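You operate a simulated robot arm through the tools that you are given. There is no shell and no other tool.

Carry out the task below with a simulated robot arm. There is one attempt and no reset: what you move stays moved.

## Task
Stop the priming pump, top up its seal pot and feed it grease.
Fine: water to about the pot's line, jug back; screw the yellow cap down till the tell-tale lights; the pump stays stopped. Set down upright: water jug.

The check looks at the end state, three seconds after you hand in, the way a careful person would. Anything else that was tipped, shoved, dropped, spilled or broken makes it a failure. Lids that push on must go on centred and level and be pressed home; caps that screw on are set level and turned clockwise until they are tight.

## Robot
A 6-joint arm with a two-finger gripper, fixed in place. Base frame: the origin is on the floor under the middle of its stand, x ahead of it, y to its left, z up. Lengths are in mm, angles in degrees, forces in N, time in s.
It reaches about 1637 mm from its shoulder. Its first joint turns from -166.0 to 166.0 degrees. Payload 3.43 kg.
The TCP is the grasp point between the finger pads, 20 mm short of the fingertips. In the tool frame z runs along the fingers and y along their closing line. The gripper opens to 190 mm; its body begins 248 mm behind the TCP.
Orientation is that of the tool frame in the base frame, as a unit quaternion [x, y, z, w]. With the fingers straight down and closing along the base's y, the tool's x points along the base's -x, its y along +y and its z along -z.

## Interface
- The arm moves only by the tool jog_arm. Its argument "steps" is a list of rows, each a list of 2 entries, a list of its own where there are three numbers: the shift along the tool's x, y, z in mm, then the turn, a rotation vector about the tool's x, y, z in degrees. In form: [[[x, y, z], [rx, ry, rz]], ...]. A call has 1 to 20 rows; each row shifts and turns the commanded pose from where the row before left it, along the tool's axes as they then stand. "hand" is the opening in per cent of the stroke, from 0 (shut) to 100 (fully open), set as the call begins (left out, the last holds). Each row takes 0.2 s and may step no farther than 50 mm and 8.6 degrees from the row before; otherwise, or with a gripper value out of range, the whole call is refused. Where a pose cannot be reached the arm comes as near as it can. A force on the tool above 40 N (or 10 N above the force at the start of the call, whichever is more), or a blocked arm, ends the call early, and 0.2 s more pass. The fingers move at their own pace (about 45 mm/s each) and stop on an object; they squeeze with about 22 N. The grip force told is the motor's: it shows also when the fingers shut on nothing. Time passes only in rows, and 0.2 s behind the last, so rows that do not move let the fingers close. The reply holds the time, the measured pose of the TCP, the force on the tool along the base axes, the opening and the grip force, in the units named above and with some noise, with the torque about the TCP (base axes, N m) and any sound that the robot's microphone picked up.
- Cameras (640 x 400 px; columns grow to the right, rows downward): "scene" is fixed at [220.4, -649.7, 1408.9]; the picture's right is [0.80, -0.60, 0.00], its down [-0.25, -0.34, -0.91] and it looks along [0.55, 0.73, -0.42] (base axes); focal length 376 px, centre (320, 200). "wrist" rides on the gripper at [70, -8, -288] in the tool frame; the picture's right is [0.12, 0.99, 0.00], its down [-0.96, 0.12, -0.25] and it looks along [-0.25, 0.03, 0.97] (tool axes); focal length 261 px, centre (320, 200). There is no depth. A picture from a camera that has moved, and an enlarged one, comes with that camera's place and axes in the base frame and with its lens.
- camera(camera): a new picture of that camera. The clock stands still meanwhile.
- raise_lower(by): slides the trunk up (or, below 0, down) by that many mm; the arm rides with it, the base frame stays. It gives what a move gives, with no picture.
- inspect(camera, box): a new picture of the part [left, top, right, bottom] of that camera's present view, enlarged. The clock stands still meanwhile.
- close_job(): hands the job in; it is judged then, once.

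Places have to be worked out from the pictures, the camera data and where the tool is seen. Open the gripper and draw the arm clear of the work before you hand the job in, unless the task says otherwise.

The tools are called after "Emit:" as name(argument=value, ...) on one line, values as JSON. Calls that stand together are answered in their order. jog_arm: Moves the arm, as the interface text tells. Its arguments: {"type":"object","properties":{"steps":{"type":"array"},"hand":{"type":"number"}},"required":["steps"]} The other tools are called the same way: raise_lower (by) moves the trunk up or down; camera (camera) takes a picture; inspect (camera, box) takes an enlarged picture of a part of a camera's view; close_job () hands the job in.

At the start:

```text
t: 0.0
tool_pos: [661.4, -286.7, 1236.3]
tool_rot: [0.0, 1.0, 0.001, 0.0]
contact_force: [0.4, -0.1, -0.2]
wrist_torque: [-0.03, 0.0, -0.02]
grip_width: 189.8
grip_force: 0.1
trunk travel left (down, up): [-175.0, 65.0]
```

scene: 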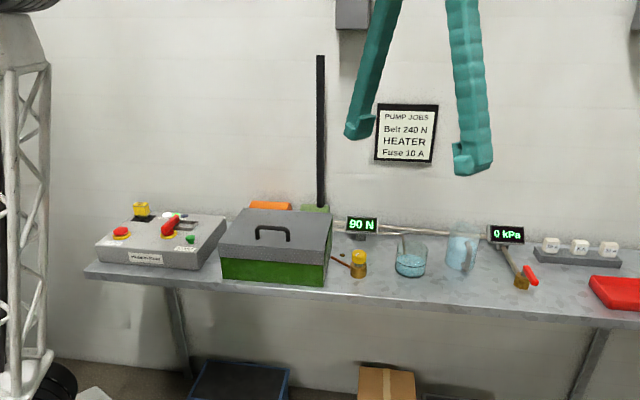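
wrist: 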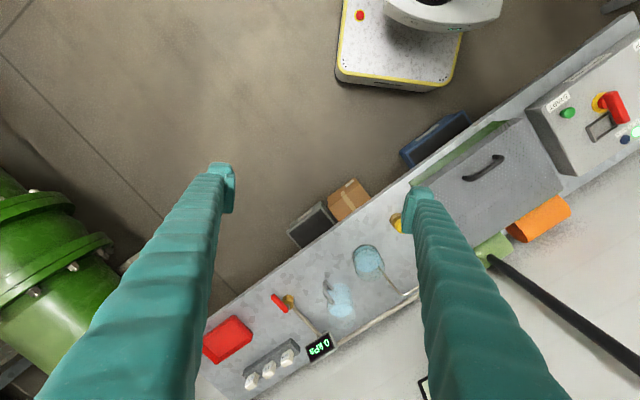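

I'll start by looking closely at the bench in both views to find the panel, pot, jug and grease cup.

Emit:
inspect(camera="scene", box=[80, 190, 240, 290])

Emit:
inspect(camera="scene", box=[310, 200, 470, 300])

Emit:
inspect(camera="scene", box=[440, 200, 640, 325])

Emit:
inspect(camera="scene", box=[350, 90, 460, 180])

Emit:
inspect(camera="wrist", box=[200, 200, 440, 380])

Emit:
inspect(camera="wrist", box=[480, 40, 640, 200])

```text
4.00 times, centred on (160, 240) of scene
camera zoom: at [220.4, -649.7, 1408.9], right [0.8, -0.6, 0.0], down [-0.25, -0.34, -0.91], along [0.55, 0.73, -0.42], focal length 1504 px, centre (960, 40)
```

zoom: 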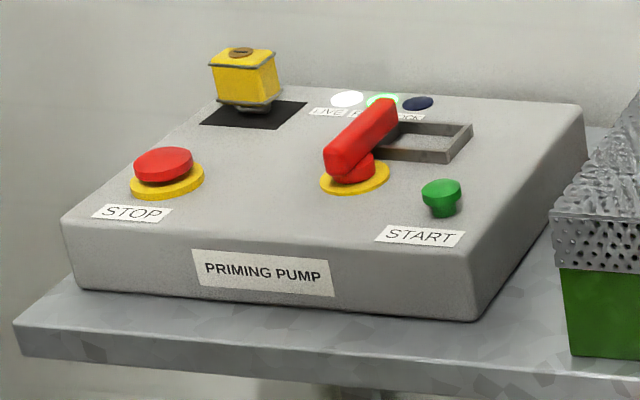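

```text
4.00 times, centred on (390, 250) of scene
camera zoom: at [220.4, -649.7, 1408.9], right [0.8, -0.6, 0.0], down [-0.25, -0.34, -0.91], along [0.55, 0.73, -0.42], focal length 1504 px, centre (40, 0)
```

zoom: 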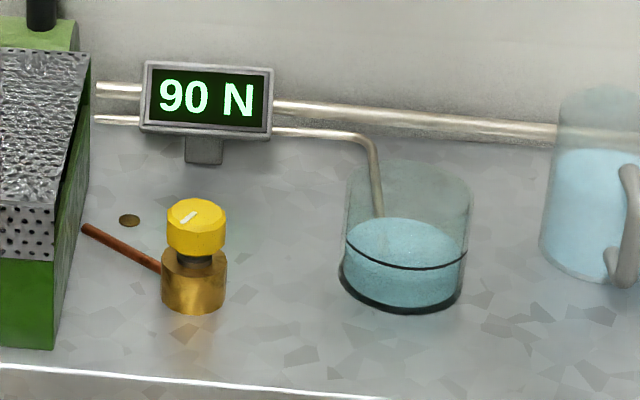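

```text
3.20 times, centred on (540, 262) of scene
camera zoom: at [220.4, -649.7, 1408.9], right [0.8, -0.6, 0.0], down [-0.25, -0.34, -0.91], along [0.55, 0.73, -0.42], focal length 1203 px, centre (-384, 0)
```

zoom: 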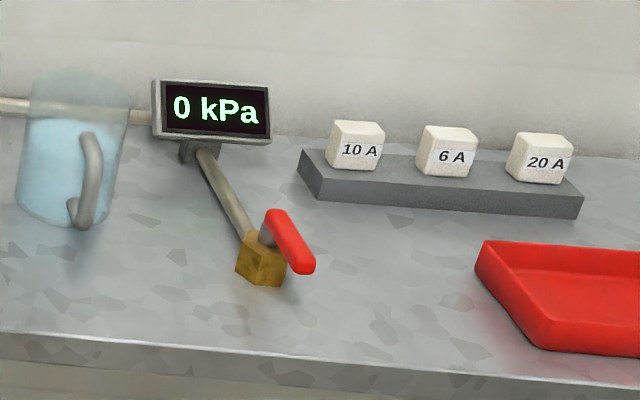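

```text
4.44 times, centred on (405, 135) of scene
camera zoom: at [220.4, -649.7, 1408.9], right [0.8, -0.6, 0.0], down [-0.25, -0.34, -0.91], along [0.55, 0.73, -0.42], focal length 1671 px, centre (-58, 489)
```

zoom: 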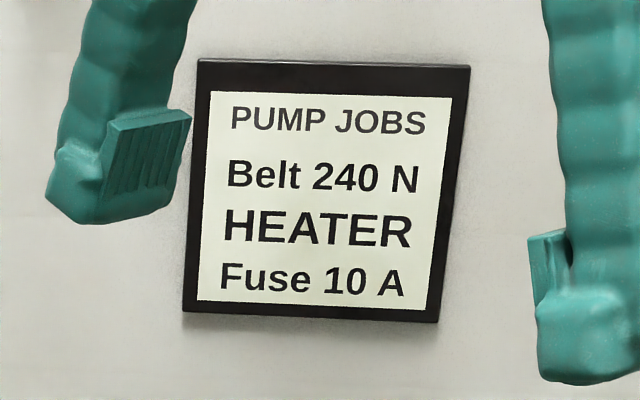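

```text
2.22 times, centred on (320, 290) of wrist
camera zoom: at [589.9, -294.0, 1523.2], right [-0.12, 0.99, 0.0], down [0.96, 0.12, 0.25], along [0.25, 0.03, -0.97], focal length 579 px, centre (320, 0)
```

zoom: 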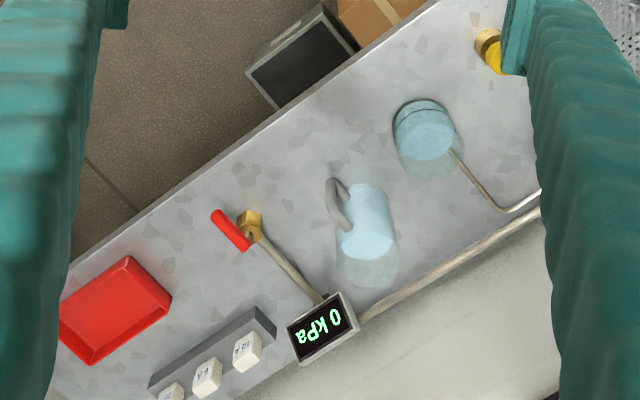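

```text
2.50 times, centred on (560, 120) of wrist
camera zoom: at [589.9, -294.0, 1523.2], right [-0.12, 0.99, 0.0], down [0.96, 0.12, 0.25], along [0.25, 0.03, -0.97], focal length 652 px, centre (-280, 400)
```

zoom: 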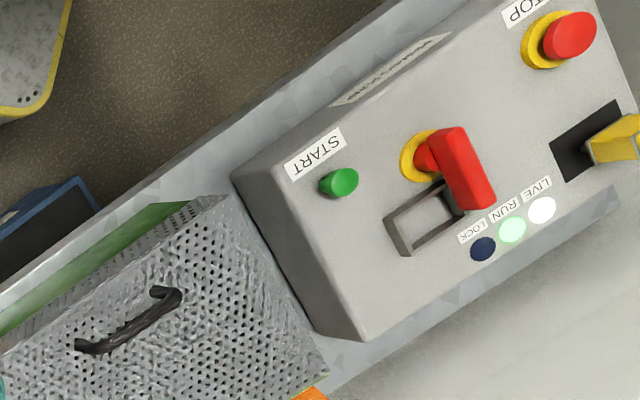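

The pictures agree on a bench top near z≈790, with the panel at its left end: RUN lamp lit, STOP button about (329, 445, 877). The pot is near (943,-106) and the jug near (1083,-170). I shut the fingers and travel to above the STOP button.

Emit:
jog_arm(hand=0, steps=[[[19.5, 43, 12.5], [0, 0, 0]], [[19.5, 43, 12.5], [0, 0, 0]], [[19.5, 43, 12.5], [0, 0, 0]], [[19.5, 43, 12.5], [0, 0, 0]], [[19.5, 43, 12.5], [0, 0, 0]], [[19.5, 43, 12.5], [0, 0, 0]], [[19.5, 43, 12.5], [0, 0, 0]], [[19.5, 43, 12.5], [0, 0, 0]], [[19.5, 43, 12.5], [0, 0, 0]], [[19.5, 43, 12.5], [0, 0, 0]], [[19.5, 43, 12.5], [0, 0, 0]], [[19.5, 43, 12.5], [0, 0, 0]], [[19.5, 43, 12.5], [0, 0, 0]], [[19.5, 43, 12.5], [0, 0, 0]], [[19.5, 43, 12.5], [0, 0, 0]], [[19.5, 43, 12.5], [0, 0, 0]], [[19.5, 43, 12.5], [0, 0, 0]]])

```text
t: 3.6
tool_pos: [329.2, 445.3, 1023.0]
tool_rot: [0.0, 1.0, 0.0, 0.0]
contact_force: [-0.1, -0.6, 0.2]
wrist_torque: [0.18, -0.02, -0.02]
grip_width: 0.0
grip_force: 22.0
trunk travel left (down, up): [-175.0, 65.0]
```

Arrived above the STOP estimate. I check it in both cameras.

Emit:
camera(camera="wrist")

Emit:
camera(camera="scene")

Emit:
inspect(camera="scene", box=[370, 225, 450, 275])

Emit:
inspect(camera="scene", box=[320, 235, 400, 285])

```text
taken
camera wrist: at [257.2, 436.2, 1309.9], right [-0.12, 0.99, 0.0], down [0.96, 0.12, 0.25], along [0.25, 0.03, -0.97], focal length 261 px, centre (320, 200)
```

wrist: 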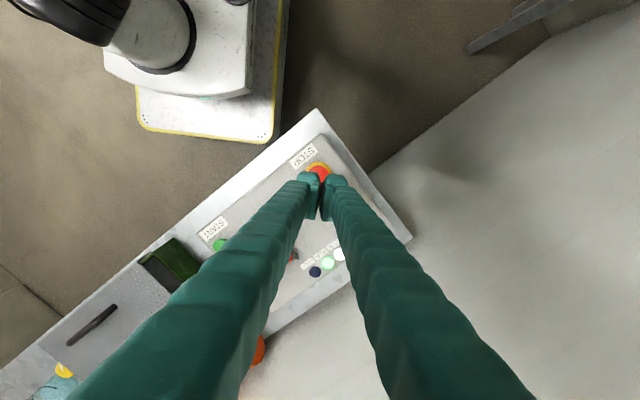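

```text
taken
```

scene: 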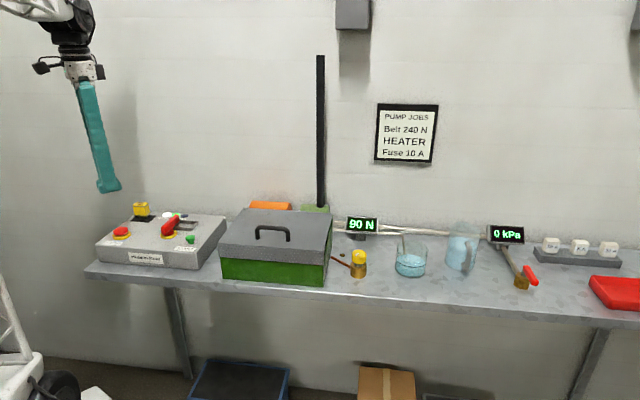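

```text
8.00 times, centred on (410, 250) of scene
camera zoom: at [220.4, -649.7, 1408.9], right [0.8, -0.6, 0.0], down [-0.25, -0.34, -0.91], along [0.55, 0.73, -0.42], focal length 3008 px, centre (-400, -200)
```

zoom: 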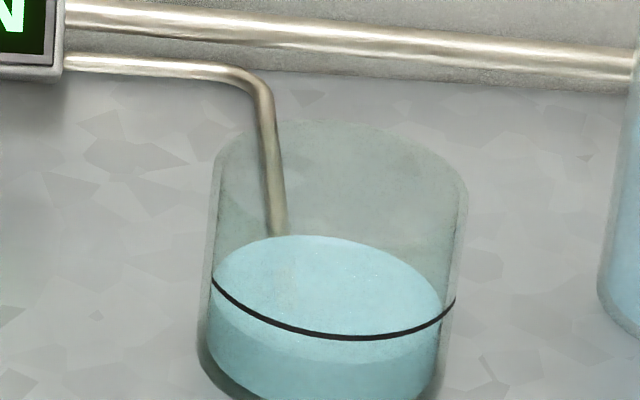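

```text
8.00 times, centred on (360, 260) of scene
camera zoom: at [220.4, -649.7, 1408.9], right [0.8, -0.6, 0.0], down [-0.25, -0.34, -0.91], along [0.55, 0.73, -0.42], focal length 3008 px, centre (0, -280)
```

zoom: 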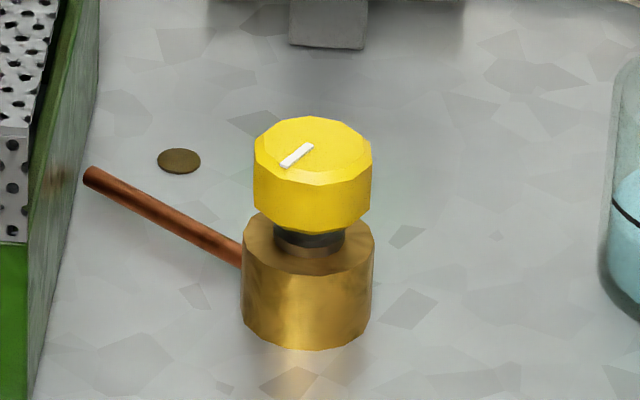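

Fingertips project right over the button in the scene view. I enlarge the wrist view to check the lateral offset before pressing.

Emit:
inspect(camera="wrist", box=[260, 130, 380, 205])

Emit:
inspect(camera="scene", box=[90, 190, 154, 240])

```text
5.33 times, centred on (320, 168) of wrist
camera zoom: at [257.2, 436.2, 1309.9], right [-0.12, 0.99, 0.0], down [0.96, 0.12, 0.25], along [0.25, 0.03, -0.97], focal length 1390 px, centre (320, 373)
```

zoom: 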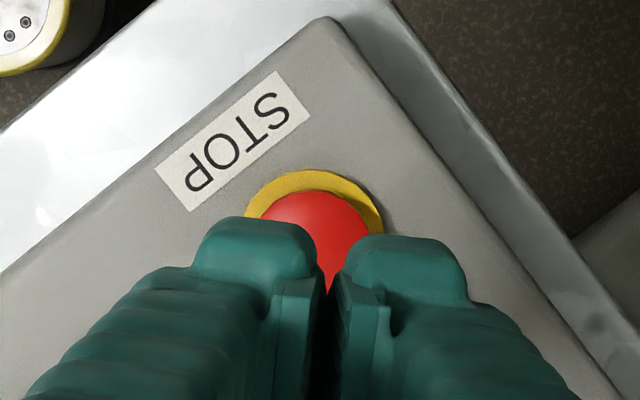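

```text
8.00 times, centred on (122, 215) of scene
camera zoom: at [220.4, -649.7, 1408.9], right [0.8, -0.6, 0.0], down [-0.25, -0.34, -0.91], along [0.55, 0.73, -0.42], focal length 3008 px, centre (1904, 80)
```

zoom: 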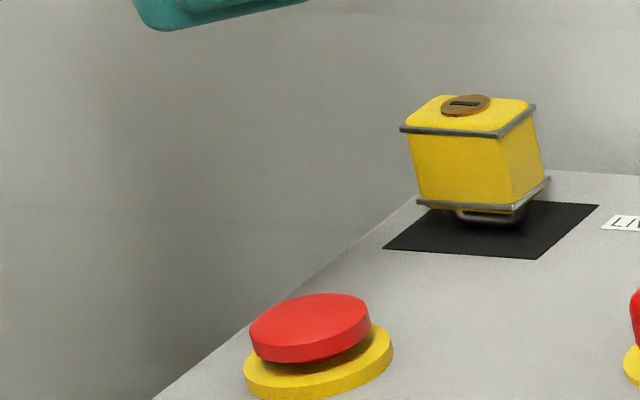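

The button centre works out at (327, 444), 34 mm wide, directly under the closed tips. I descend quickly and then in 2 mm steps until it presses.

Emit:
jog_arm(steps=[[[2, -1.5, 30], [0, 0, 0]], [[0, 0, 35], [0, 0, 0]], [[0, 0, 35], [0, 0, 0]], [[0, 0, 4], [0, 0, 0]], [[0, 0, 3], [0, 0, 0]], [[0, 0, 3], [0, 0, 0]], [[0, 0, 3], [0, 0, 0]], [[0, 0, 2], [0, 0, 0]], [[0, 0, 2], [0, 0, 0]], [[0, 0, 2], [0, 0, 0]], [[0, 0, 2], [0, 0, 0]]])

```text
t: 6.0
tool_pos: [326.1, 444.3, 903.2]
tool_rot: [0.0, 1.0, 0.0, 0.0]
contact_force: [-0.1, -0.1, 0.1]
wrist_torque: [0.0, 0.03, -0.03]
grip_width: 0.0
grip_force: 22.2
trunk travel left (down, up): [-175.0, 65.0]
```

No contact yet with the tips at z≈883. I continue in 2 mm steps.

Emit:
jog_arm(steps=[[[0, 0, 2], [0, 0, 0]], [[0, 0, 2], [0, 0, 0]], [[0, 0, 2], [0, 0, 0]], [[0, 0, 2], [0, 0, 0]], [[0, 0, 2], [0, 0, 0]], [[0, 0, 2], [0, 0, 0]], [[0, 0, 2], [0, 0, 0]]])

Emit:
inspect(camera="scene", box=[80, 190, 240, 290])

```text
t: 7.6
tool_pos: [326.6, 443.9, 891.5]
tool_rot: [-0.002, 1.0, 0.002, 0.001]
contact_force: [-6.2, -7.5, 33.7]
wrist_torque: [-0.24, 0.1, -0.04]
grip_width: 6.0
grip_force: 34.3
trunk travel left (down, up): [-175.0, 65.0]
heard: click
stopped in row 7: the force on the tool passed its limit at 43 N (the readings are from after the stop); the commanded pose is now the measured one
```

```text
4.00 times, centred on (160, 240) of scene
camera zoom: at [220.4, -649.7, 1408.9], right [0.8, -0.6, 0.0], down [-0.25, -0.34, -0.91], along [0.55, 0.73, -0.42], focal length 1504 px, centre (960, 40)
```

zoom: 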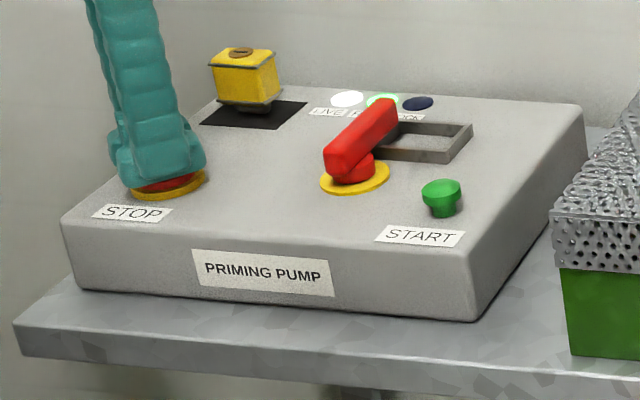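

A click was heard at the limit. I lift off and check the lamps.

Emit:
jog_arm(steps=[[[0, 0, -10], [0, 0, 0]], [[0, 0, -40], [0, 0, 0]], [[0, 0, -50], [0, 0, 0]], [[0, 0, -50], [0, 0, 0]]])

Emit:
inspect(camera="scene", box=[150, 200, 214, 240])

Emit:
camera(camera="wrist")

Emit:
inspect(camera="scene", box=[80, 190, 240, 290])

```text
t: 8.6
tool_pos: [326.9, 445.4, 1041.9]
tool_rot: [-0.001, 1.0, 0.001, 0.0]
contact_force: [0.5, 0.1, -0.6]
wrist_torque: [-0.06, 0.05, 0.03]
grip_width: 0.2
grip_force: 34.4
trunk travel left (down, up): [-175.0, 65.0]
```

```text
10.00 times, centred on (182, 220) of scene
camera zoom: at [220.4, -649.7, 1408.9], right [0.8, -0.6, 0.0], down [-0.25, -0.34, -0.91], along [0.55, 0.73, -0.42], focal length 3759 px, centre (1700, 0)
```

zoom: 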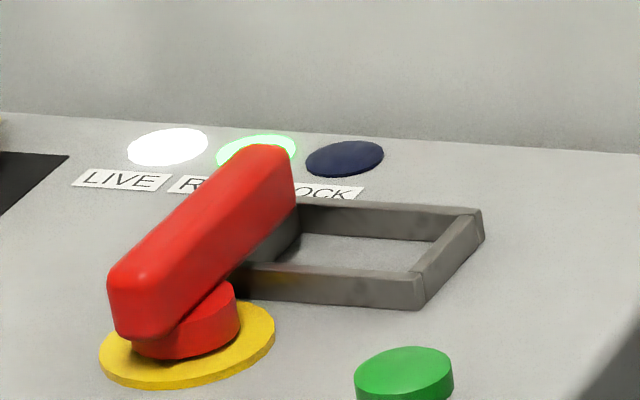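

```text
taken
camera wrist: at [254.9, 436.4, 1328.7], right [-0.12, 0.99, 0.0], down [0.96, 0.12, 0.25], along [0.25, 0.03, -0.97], focal length 261 px, centre (320, 200)
```

wrist: 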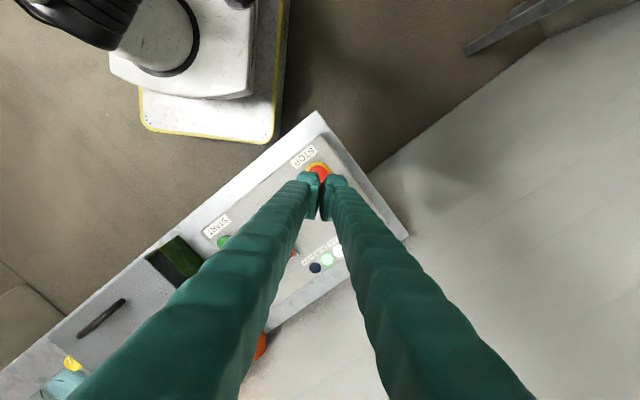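

```text
4.00 times, centred on (160, 240) of scene
camera zoom: at [220.4, -649.7, 1408.9], right [0.8, -0.6, 0.0], down [-0.25, -0.34, -0.91], along [0.55, 0.73, -0.42], focal length 1504 px, centre (960, 40)
```

zoom: 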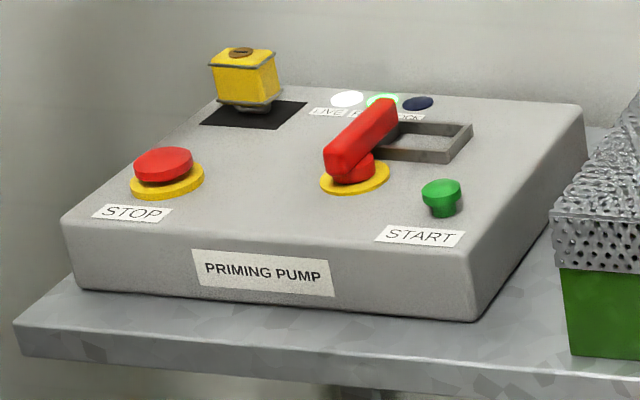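

The RUN lamp still looks lit. I wait a moment and re-check in case the pump runs down.

Emit:
jog_arm(steps=[[[0, 0, 0], [0, 0, 0]], [[0, 0, 0], [0, 0, 0]], [[0, 0, 0], [0, 0, 0]], [[0, 0, 0], [0, 0, 0]], [[0, 0, 0], [0, 0, 0]], [[0, 0, 0], [0, 0, 0]], [[0, 0, 0], [0, 0, 0]], [[0, 0, 0], [0, 0, 0]]])

Emit:
inspect(camera="wrist", box=[260, 200, 380, 300])

Emit:
inspect(camera="wrist", box=[260, 130, 380, 205])

Emit:
inspect(camera="scene", box=[370, 225, 450, 275])

```text
t: 10.4
tool_pos: [326.4, 443.7, 1041.4]
tool_rot: [0.0, 1.0, 0.0, 0.001]
contact_force: [0.5, 0.1, -0.4]
wrist_torque: [-0.01, -0.01, -0.01]
grip_width: 0.0
grip_force: 34.3
trunk travel left (down, up): [-175.0, 65.0]
```

```text
4.00 times, centred on (320, 250) of wrist
camera zoom: at [254.6, 436.1, 1328.7], right [-0.12, 0.99, 0.0], down [0.96, 0.12, 0.25], along [0.25, 0.03, -0.97], focal length 1043 px, centre (320, 0)
```

zoom: 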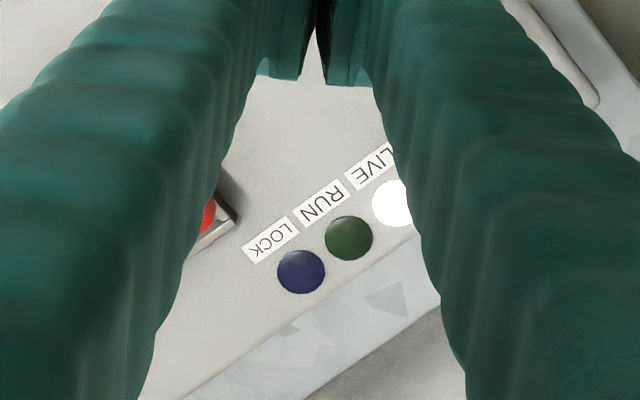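

```text
5.33 times, centred on (320, 168) of wrist
camera zoom: at [254.6, 436.1, 1328.7], right [-0.12, 0.99, 0.0], down [0.96, 0.12, 0.25], along [0.25, 0.03, -0.97], focal length 1390 px, centre (320, 373)
```

zoom: 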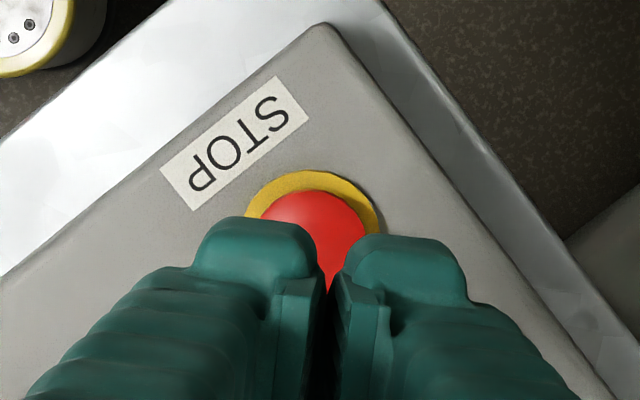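

```text
8.00 times, centred on (410, 250) of scene
camera zoom: at [220.4, -649.7, 1408.9], right [0.8, -0.6, 0.0], down [-0.25, -0.34, -0.91], along [0.55, 0.73, -0.42], focal length 3008 px, centre (-400, -200)
```

zoom: 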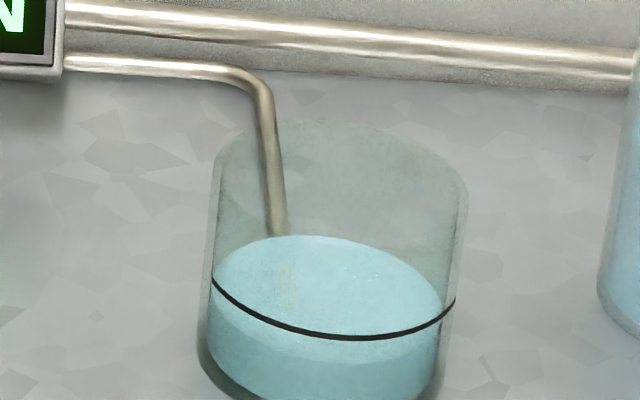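

RUN is now dark, so the pump has stopped. Next I travel across to look at the jug and pot, opening the fingers so the wrist camera sees between them.

Emit:
jog_arm(hand=70, steps=[[[-31.7, -35.4, -1], [0, 0, 0]], [[-31.7, -35.4, -1], [0, 0, 0]], [[-31.7, -35.4, -1], [0, 0, 0]], [[-31.7, -35.4, -1], [0, 0, 0]], [[-31.7, -35.4, -1], [0, 0, 0]], [[-31.7, -35.4, -1], [0, 0, 0]], [[-31.7, -35.4, -1], [0, 0, 0]], [[-31.7, -35.4, -1], [0, 0, 0]], [[-31.7, -35.4, -1], [0, 0, 0]], [[-31.7, -35.4, -1], [0, 0, 0]], [[-31.7, -35.4, -1], [0, 0, 0]], [[-31.7, -35.4, -1], [0, 0, 0]], [[-31.7, -35.4, -1], [0, 0, 0]], [[-31.7, -35.4, -1], [0, 0, 0]], [[-31.7, -35.4, -1], [0, 0, 0]], [[-31.7, -35.4, -1], [0, 0, 0]], [[-31.7, -35.4, -1], [0, 0, 0]], [[-31.7, -35.4, -1], [0, 0, 0]], [[-31.7, -35.4, -1], [0, 0, 0]], [[-31.7, -35.4, -1], [0, 0, 0]]])

Emit:
jog_arm(steps=[[[0, 0, 0], [0, 0, -7.6]], [[0, 0, 0], [0, 0, -7.6]], [[0, 0, 0], [0, 0, -7.6]], [[0, 0, 0], [0, 0, -7.6]], [[0, 0, 0], [0, 0, -7.6]]])

Emit:
camera(camera="wrist")

Emit:
camera(camera="scene")

```text
t: 14.6
tool_pos: [960.9, -265.6, 1058.9]
tool_rot: [0.0, 1.0, 0.001, 0.001]
contact_force: [-0.8, 0.9, 1.1]
wrist_torque: [-0.1, -0.16, -0.03]
grip_width: 133.0
grip_force: 0.2
trunk travel left (down, up): [-175.0, 65.0]
```

```text
t: 15.8
tool_pos: [961.4, -264.8, 1059.8]
tool_rot: [-0.327, 0.945, 0.002, 0.001]
contact_force: [0.9, 0.2, 0.0]
wrist_torque: [-0.01, 0.01, 0.05]
grip_width: 133.1
grip_force: 0.0
trunk travel left (down, up): [-175.0, 65.0]
```

```text
taken
camera wrist: at [910.2, -314.5, 1346.7], right [-0.71, 0.71, 0.0], down [0.68, 0.68, 0.25], along [0.18, 0.18, -0.97], focal length 261 px, centre (320, 200)
```

wrist: 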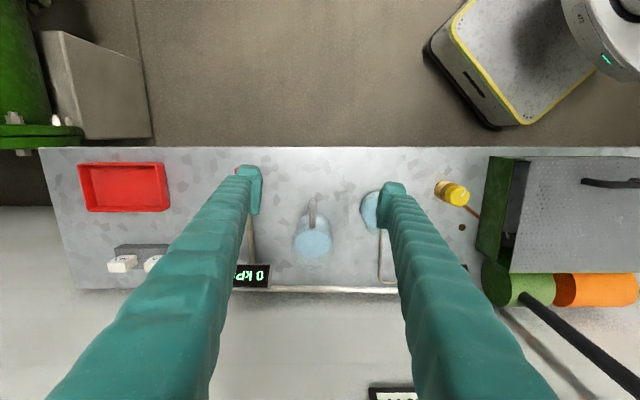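

```text
taken
```

scene: 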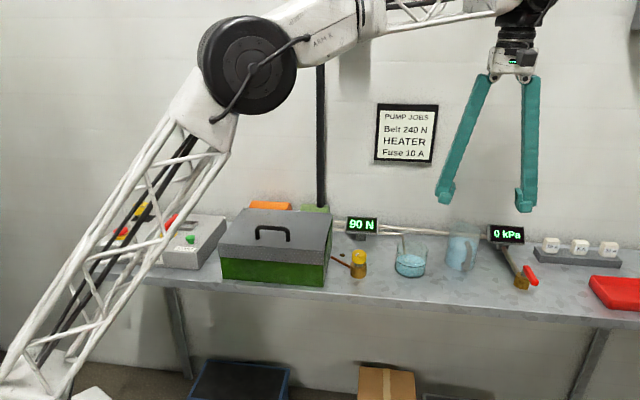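

The view is now square to the bench (bench runs at 45°). I enlarge the jug and pot.

Emit:
inspect(camera="wrist", box=[270, 180, 366, 270])

Emit:
inspect(camera="scene", box=[430, 210, 500, 280])

Emit:
inspect(camera="wrist", box=[330, 160, 490, 260])

```text
4.44 times, centred on (318, 225) of wrist
camera zoom: at [910.2, -314.5, 1346.7], right [-0.71, 0.71, 0.0], down [0.68, 0.68, 0.25], along [0.18, 0.18, -0.97], focal length 1158 px, centre (329, 89)
```

zoom: 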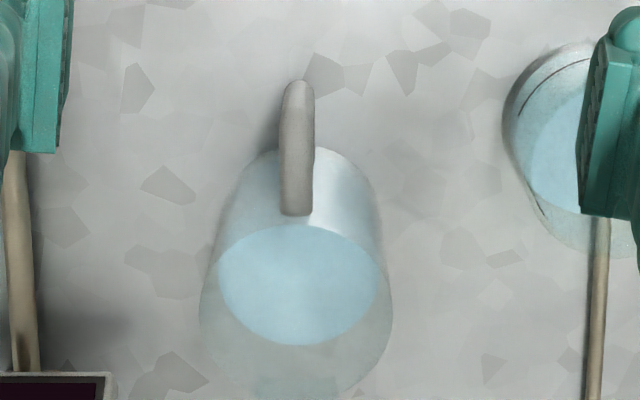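

```text
5.71 times, centred on (465, 245) of scene
camera zoom: at [220.4, -649.7, 1408.9], right [0.8, -0.6, 0.0], down [-0.25, -0.34, -0.91], along [0.55, 0.73, -0.42], focal length 2148 px, centre (-509, -57)
```

zoom: 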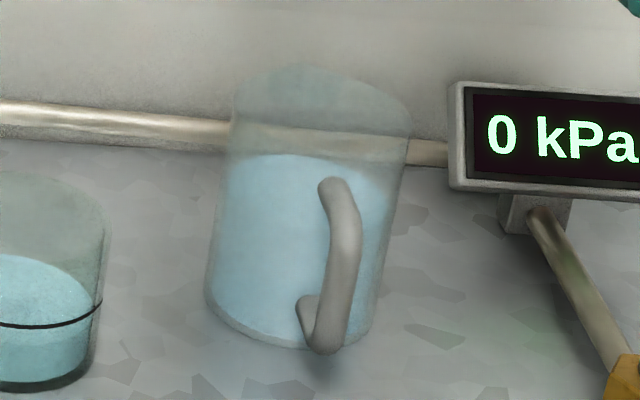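

```text
4.00 times, centred on (410, 210) of wrist
camera zoom: at [910.2, -314.5, 1346.7], right [-0.71, 0.71, 0.0], down [0.68, 0.68, 0.25], along [0.18, 0.18, -0.97], focal length 1043 px, centre (-40, 160)
```

zoom: 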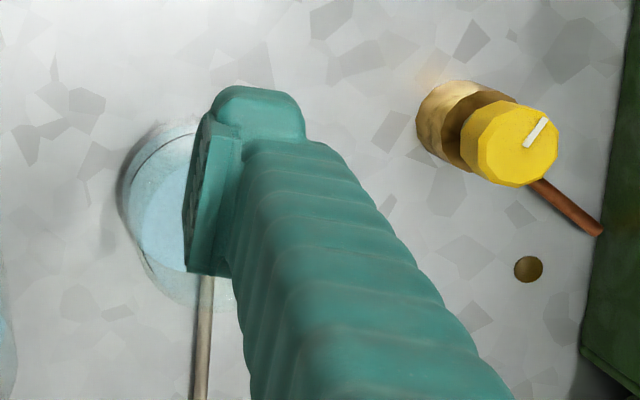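

The jug's handle points straight to the bench front; axis ≈ (1069,-174), rim z≈920. I look for a spout on its back edge and at the pot more closely.

Emit:
inspect(camera="wrist", box=[285, 220, 345, 290])

Emit:
inspect(camera="scene", box=[445, 215, 485, 240])

```text
5.71 times, centred on (315, 255) of wrist
camera zoom: at [910.2, -314.5, 1346.7], right [-0.71, 0.71, 0.0], down [0.68, 0.68, 0.25], along [0.18, 0.18, -0.97], focal length 1489 px, centre (349, -114)
```

zoom: 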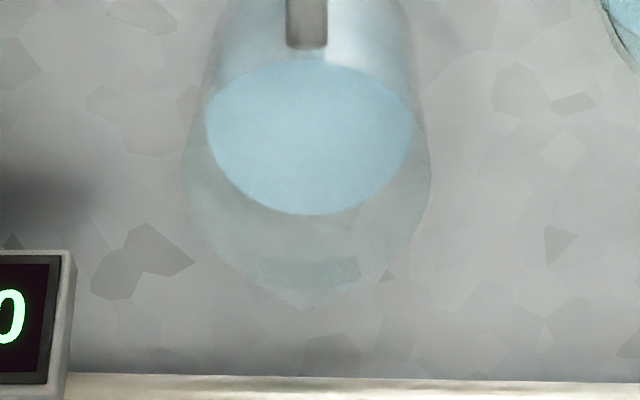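

```text
16.00 times, centred on (465, 228) of scene
camera zoom: at [220.4, -649.7, 1408.9], right [0.8, -0.6, 0.0], down [-0.25, -0.34, -0.91], along [0.55, 0.73, -0.42], focal length 6015 px, centre (-2000, -240)
```

zoom: 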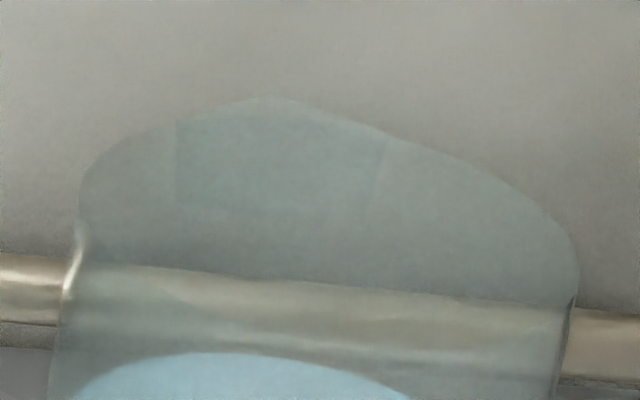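

The jug has a spout at the back, opposite the handle, so I will grip the body left and right with the tool's x along the handle. I square the yaw to 45°, narrow the fingers to ~110 mm, and hover over the jug.

Emit:
jog_arm(hand=58, steps=[[[0, 0, 0], [0, 0, -6.8]], [[-34, -3, 0], [0, 0, 0]], [[-34, -3, 0], [0, 0, 0]], [[-34, -3, 0], [0, 0, 0]], [[-32.4, -3, 0], [0, 0, 0]], [[0, 0, 40], [0, 0, 0]], [[0, 0, 0], [0, 0, 0]]])

Emit:
camera(camera="wrist")

Emit:
inspect(camera="wrist", box=[240, 140, 400, 240])

Emit:
inspect(camera="scene", box=[390, 170, 550, 270])

```text
t: 17.4
tool_pos: [1064.2, -177.1, 1020.4]
tool_rot: [-0.382, 0.924, 0.002, 0.002]
contact_force: [0.5, -1.0, 0.0]
wrist_torque: [0.02, -0.03, 0.01]
grip_width: 110.5
grip_force: 0.0
trunk travel left (down, up): [-175.0, 65.0]
```

```text
taken
camera wrist: at [1020.5, -232.8, 1307.2], right [-0.78, 0.62, 0.0], down [0.6, 0.76, 0.25], along [0.16, 0.2, -0.97], focal length 261 px, centre (320, 200)
```

wrist: 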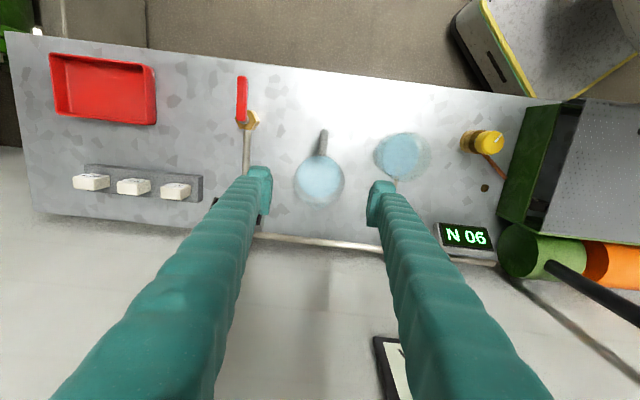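

```text
4.00 times, centred on (320, 190) of wrist
camera zoom: at [1020.5, -232.8, 1307.2], right [-0.78, 0.62, 0.0], down [0.6, 0.76, 0.25], along [0.16, 0.2, -0.97], focal length 1043 px, centre (320, 240)
```

zoom: 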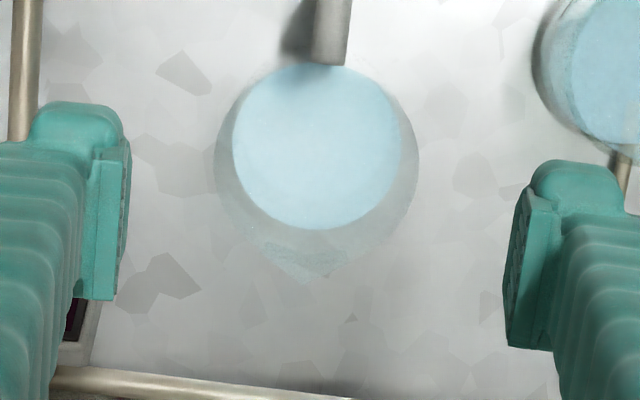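

```text
4.00 times, centred on (470, 220) of scene
camera zoom: at [220.4, -649.7, 1408.9], right [0.8, -0.6, 0.0], down [-0.25, -0.34, -0.91], along [0.55, 0.73, -0.42], focal length 1504 px, centre (-280, 120)
```

zoom: 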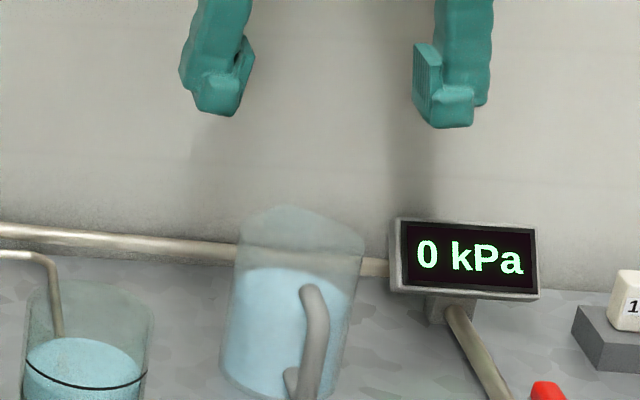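

The jug axis is within ~2 mm of the TCP line and the fingers straddle it with ~16 mm clearance each side. I descend to z≈852 and close.

Emit:
jog_arm(steps=[[[-2, -0.7, 35], [0, 0, 0]], [[0, 0, 35], [0, 0, 0]], [[0, 0, 30], [0, 0, 0]], [[0, 0, 25], [0, 0, 0]], [[0, 0, 23], [0, 0, 0]], [[0, 0, 20], [0, 0, 0]], [[0, 0, 0], [0, 0, 0]]])

Emit:
inspect(camera="scene", box=[390, 200, 550, 300])

Emit:
inspect(camera="wrist", box=[240, 120, 400, 220])

```text
t: 19.0
tool_pos: [1067.1, -176.1, 852.7]
tool_rot: [-0.381, 0.925, 0.0, 0.0]
contact_force: [0.0, -0.5, -0.2]
wrist_torque: [-0.01, 0.02, 0.02]
grip_width: 110.1
grip_force: 0.0
trunk travel left (down, up): [-175.0, 65.0]
```

```text
4.00 times, centred on (470, 250) of scene
camera zoom: at [220.4, -649.7, 1408.9], right [0.8, -0.6, 0.0], down [-0.25, -0.34, -0.91], along [0.55, 0.73, -0.42], focal length 1504 px, centre (-280, 0)
```

zoom: 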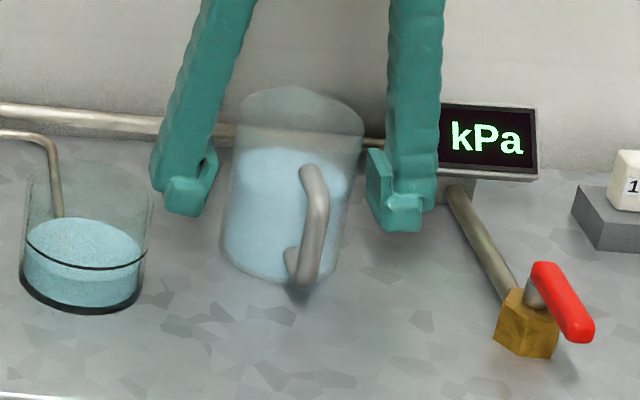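

```text
4.00 times, centred on (320, 170) of wrist
camera zoom: at [1022.2, -232.3, 1139.7], right [-0.78, 0.62, 0.0], down [0.6, 0.76, 0.25], along [0.15, 0.2, -0.97], focal length 1043 px, centre (320, 320)
```

zoom: 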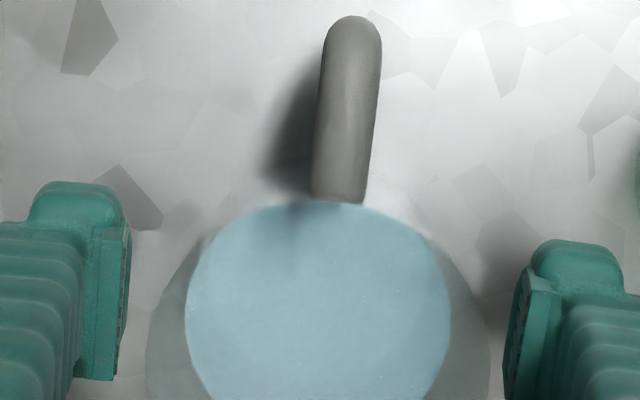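

Both pads are level and centred about the jug. I close on it.

Emit:
jog_arm(hand=20, steps=[[[0, 0, 0], [0, 0, 0]], [[0, 0, 0], [0, 0, 0]], [[0, 0, 0], [0, 0, 0]], [[0, 0, 0], [0, 0, 0]], [[0, 0, 0], [0, 0, 0]], [[0, 0, 0], [0, 0, 0]]])

Emit:
inspect(camera="scene", box=[390, 200, 550, 300])

```text
t: 20.4
tool_pos: [1066.5, -176.4, 852.1]
tool_rot: [-0.38, 0.925, 0.0, 0.0]
contact_force: [1.2, -1.0, 0.1]
wrist_torque: [0.05, 0.01, 0.04]
grip_width: 82.8
grip_force: 22.1
trunk travel left (down, up): [-175.0, 65.0]
```

```text
4.00 times, centred on (470, 250) of scene
camera zoom: at [220.4, -649.7, 1408.9], right [0.8, -0.6, 0.0], down [-0.25, -0.34, -0.91], along [0.55, 0.73, -0.42], focal length 1504 px, centre (-280, 0)
```

zoom: 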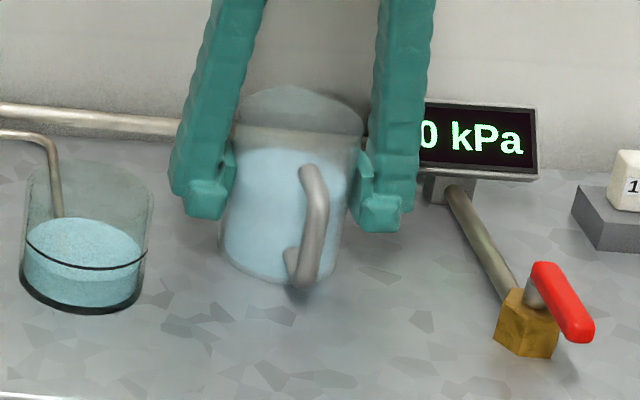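

Gripped at 82.8 mm with 22 N. Before lifting I take a close wrist look at the pot to fix its centre.

Emit:
camera(camera="wrist")

Emit:
inspect(camera="wrist", box=[380, 50, 540, 150])

```text
taken
camera wrist: at [1022.3, -232.3, 1139.9], right [-0.78, 0.62, 0.0], down [0.6, 0.76, 0.25], along [0.15, 0.2, -0.97], focal length 261 px, centre (320, 200)
```

wrist: 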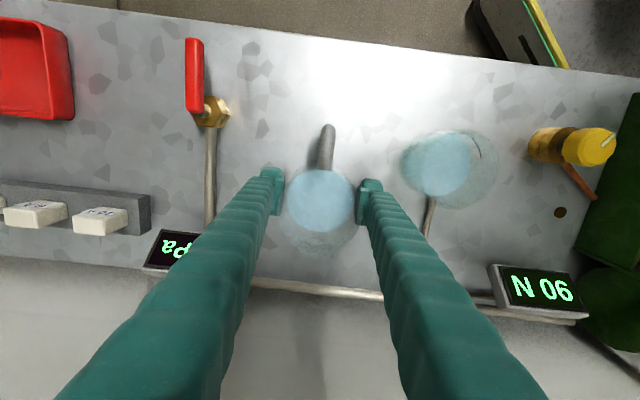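

```text
4.00 times, centred on (460, 100) of wrist
camera zoom: at [1022.3, -232.3, 1139.9], right [-0.78, 0.62, 0.0], down [0.6, 0.76, 0.25], along [0.15, 0.2, -0.97], focal length 1043 px, centre (-240, 600)
```

zoom: 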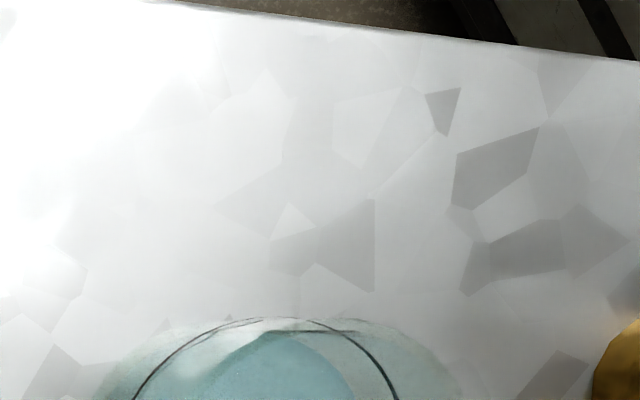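

Emit:
inspect(camera="wrist", box=[380, 115, 540, 215])

```text
4.00 times, centred on (460, 165) of wrist
camera zoom: at [1022.3, -232.3, 1139.9], right [-0.78, 0.62, 0.0], down [0.6, 0.76, 0.25], along [0.15, 0.2, -0.97], focal length 1043 px, centre (-240, 340)
```

zoom: 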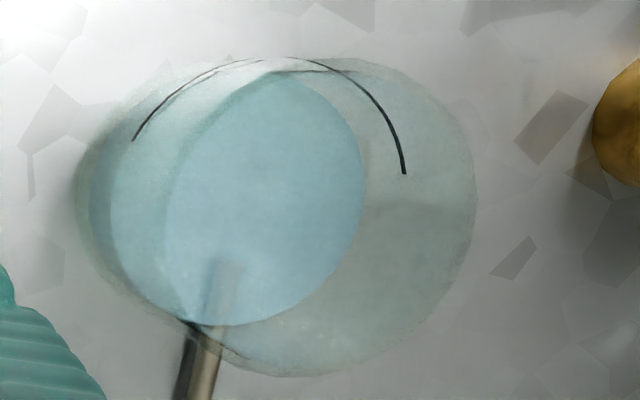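

Triangulating, the pot's rim centre is at about e=740, n=578 in bench axes, i.e. (932,-114), rim z≈880. I lift the jug gently and check that it holds.

Emit:
jog_arm(steps=[[[0, 0, -5], [0, 0, 0]], [[0, 0, -10], [0, 0, 0]], [[0, 0, -15], [0, 0, 0]], [[0, 0, -20], [0, 0, 0]], [[0, 0, -20], [0, 0, 0]], [[0, 0, -25], [0, 0, 0]], [[0, 0, -25], [0, 0, 0]], [[0, 0, -20], [0, 0, 0]], [[0, 0, -15], [0, 0, 0]], [[0, 0, -5], [0, 0, 0]]])

Emit:
inspect(camera="scene", box=[390, 150, 550, 250])

```text
t: 22.6
tool_pos: [1067.7, -176.4, 1011.9]
tool_rot: [-0.381, 0.925, 0.001, 0.0]
contact_force: [-0.2, -0.8, -3.6]
wrist_torque: [0.02, -0.02, 0.01]
grip_width: 80.2
grip_force: 22.1
trunk travel left (down, up): [-175.0, 65.0]
```

```text
4.00 times, centred on (470, 200) of scene
camera zoom: at [220.4, -649.7, 1408.9], right [0.8, -0.6, 0.0], down [-0.25, -0.34, -0.91], along [0.55, 0.73, -0.42], focal length 1504 px, centre (-280, 200)
```

zoom: 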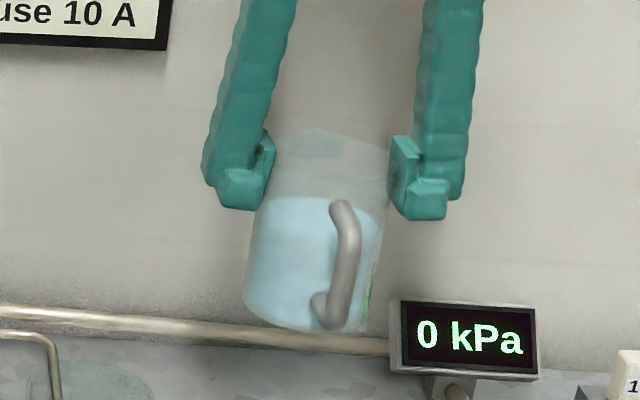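

The jug has slipped about 33 mm down in the grip (width fell from 82.8 to 80.2), so friction is marginal. I lower at once by a small amount and see whether it is still sliding.

Emit:
jog_arm(hand=0, steps=[[[0, 0, 20], [0, 0, 0]], [[0, 0, 20], [0, 0, 0]]])

Emit:
inspect(camera="scene", box=[390, 150, 550, 250])

```text
t: 23.2
tool_pos: [1068.0, -176.8, 971.4]
tool_rot: [-0.381, 0.924, 0.001, 0.001]
contact_force: [-1.0, 0.6, -2.6]
wrist_torque: [0.03, -0.02, -0.02]
grip_width: 80.5
grip_force: 22.1
trunk travel left (down, up): [-175.0, 65.0]
```

```text
4.00 times, centred on (470, 200) of scene
camera zoom: at [220.4, -649.7, 1408.9], right [0.8, -0.6, 0.0], down [-0.25, -0.34, -0.91], along [0.55, 0.73, -0.42], focal length 1504 px, centre (-280, 200)
```

zoom: 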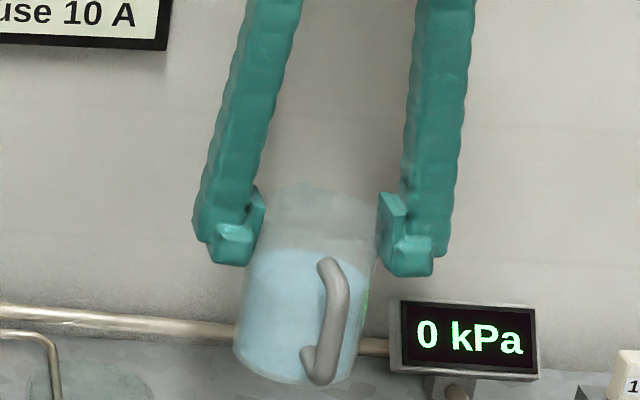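

It is not visibly sliding any further (rim-to-pad distance unchanged). I lower it to just above the bench and check again whether it creeps.

Emit:
jog_arm(steps=[[[0, 0, 20], [0, 0, 0]], [[0, 0, 20], [0, 0, 0]], [[0, 0, 20], [0, 0, 0]], [[0, 0, 15], [0, 0, 0]]])

Emit:
inspect(camera="scene", box=[390, 190, 550, 290])

Emit:
inspect(camera="wrist", box=[240, 120, 400, 220])

```text
t: 24.2
tool_pos: [1068.4, -176.7, 896.5]
tool_rot: [-0.381, 0.925, 0.001, 0.0]
contact_force: [-0.6, 0.0, -2.7]
wrist_torque: [0.03, -0.07, 0.01]
grip_width: 80.2
grip_force: 22.4
trunk travel left (down, up): [-175.0, 65.0]
```

```text
4.00 times, centred on (470, 240) of scene
camera zoom: at [220.4, -649.7, 1408.9], right [0.8, -0.6, 0.0], down [-0.25, -0.34, -0.91], along [0.55, 0.73, -0.42], focal length 1504 px, centre (-280, 40)
```

zoom: 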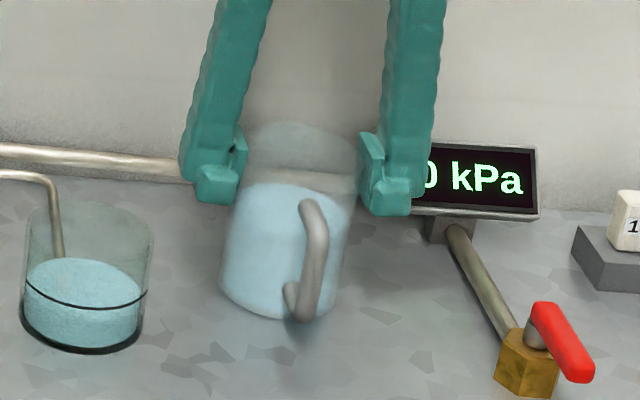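

```text
4.00 times, centred on (320, 170) of wrist
camera zoom: at [1022.8, -232.4, 1183.7], right [-0.78, 0.62, 0.0], down [0.6, 0.76, 0.25], along [0.15, 0.2, -0.97], focal length 1043 px, centre (320, 320)
```

zoom: 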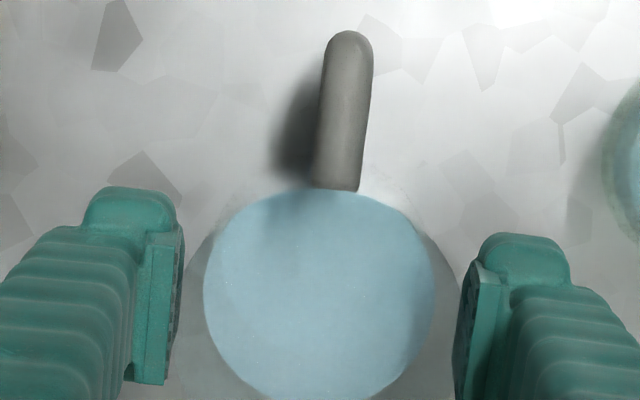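

No creep now: it slipped ~40 mm once and then held, about 4 mm above the bench. I set it down and will re-grip lower, around its centre of mass, then test the lift in small steps.

Emit:
jog_arm(steps=[[[0, 0, 2], [0, 0, 0]], [[0, 0, 1], [0, 0, 0]], [[0, 0, 1], [0, 0, 0]], [[0, 0, 0], [0, 0, 0]]])

```text
t: 25.2
tool_pos: [1067.6, -176.7, 895.0]
tool_rot: [-0.382, 0.924, 0.0, 0.002]
contact_force: [0.4, -0.3, 10.4]
wrist_torque: [-0.43, -0.35, 0.04]
grip_width: 80.5
grip_force: 21.5
trunk travel left (down, up): [-175.0, 65.0]
```

The bench contact shows 10 N push without the jug sliding, so the grip itself can carry far more than its weight. I open, go down to z≈832 and re-grip.

Emit:
jog_arm(hand=58, steps=[[[0, 0, -1], [0, 0, 0]], [[0, 0, 0], [0, 0, 0]], [[0, 0, 0], [0, 0, 0]], [[0, 0, 0], [0, 0, 0]], [[0, 0, 0], [0, 0, 0]]])

Emit:
inspect(camera="scene", box=[390, 190, 550, 290])

Emit:
inspect(camera="wrist", box=[240, 120, 400, 220])

```text
t: 26.4
tool_pos: [1069.0, -176.5, 893.7]
tool_rot: [-0.382, 0.924, 0.0, 0.001]
contact_force: [-0.5, 0.4, 0.5]
wrist_torque: [0.0, 0.02, -0.04]
grip_width: 110.2
grip_force: 0.0
trunk travel left (down, up): [-175.0, 65.0]
```

```text
4.00 times, centred on (470, 240) of scene
camera zoom: at [220.4, -649.7, 1408.9], right [0.8, -0.6, 0.0], down [-0.25, -0.34, -0.91], along [0.55, 0.73, -0.42], focal length 1504 px, centre (-280, 40)
```

zoom: 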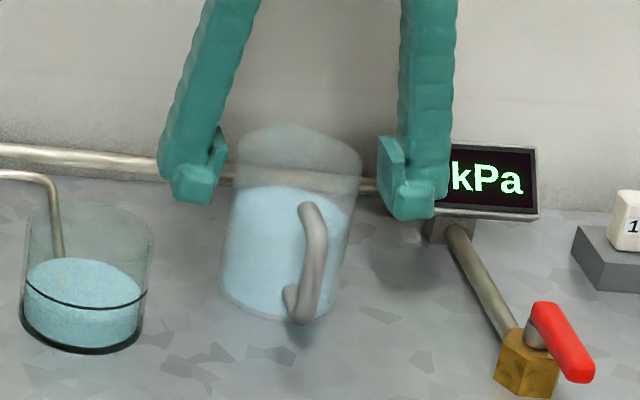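

```text
4.00 times, centred on (320, 170) of wrist
camera zoom: at [1022.6, -232.3, 1180.7], right [-0.78, 0.62, 0.0], down [0.6, 0.76, 0.25], along [0.15, 0.2, -0.97], focal length 1043 px, centre (320, 320)
```

zoom: 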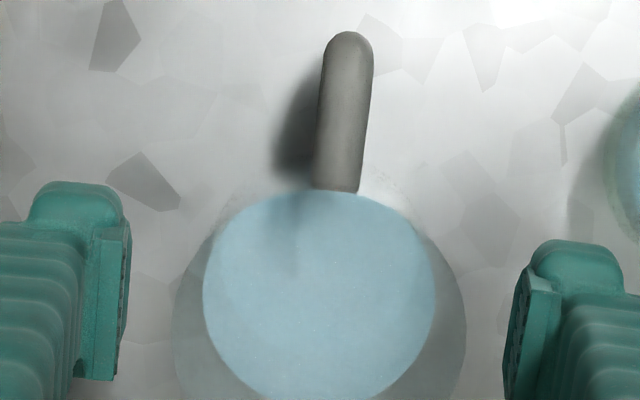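

The jug stands upright and centred. I go down to z≈832 and close fully.

Emit:
jog_arm(steps=[[[0, 0, 20], [0, 0, 0]], [[0, 0, 20], [0, 0, 0]], [[0, 0, 14], [0, 0, 0]], [[0, 0, 8], [0, 0, 0]], [[0, 0, 0], [0, 0, 0]]])

Emit:
jog_arm(hand=0, steps=[[[0, 0, 0], [0, 0, 0]], [[0, 0, 0], [0, 0, 0]], [[0, 0, 0], [0, 0, 0]], [[0, 0, 0], [0, 0, 0]], [[0, 0, 0], [0, 0, 0]], [[0, 0, 0], [0, 0, 0]], [[0, 0, 0], [0, 0, 0]]])

Emit:
inspect(camera="scene", box=[390, 190, 550, 290])

```text
t: 27.6
tool_pos: [1067.6, -176.5, 831.8]
tool_rot: [-0.381, 0.924, 0.0, 0.001]
contact_force: [-1.2, 0.7, -0.2]
wrist_torque: [-0.02, -0.01, -0.02]
grip_width: 110.2
grip_force: 0.0
trunk travel left (down, up): [-175.0, 65.0]
```

```text
t: 29.2
tool_pos: [1066.5, -178.2, 831.2]
tool_rot: [-0.382, 0.924, 0.0, 0.001]
contact_force: [-0.7, 0.4, 0.4]
wrist_torque: [-0.01, -0.05, 0.02]
grip_width: 82.7
grip_force: 22.2
trunk travel left (down, up): [-175.0, 65.0]
```

```text
4.00 times, centred on (470, 240) of scene
camera zoom: at [220.4, -649.7, 1408.9], right [0.8, -0.6, 0.0], down [-0.25, -0.34, -0.91], along [0.55, 0.73, -0.42], focal length 1504 px, centre (-280, 40)
```

zoom: 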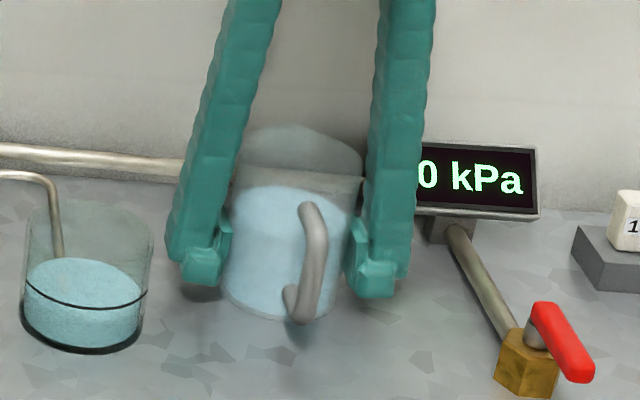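

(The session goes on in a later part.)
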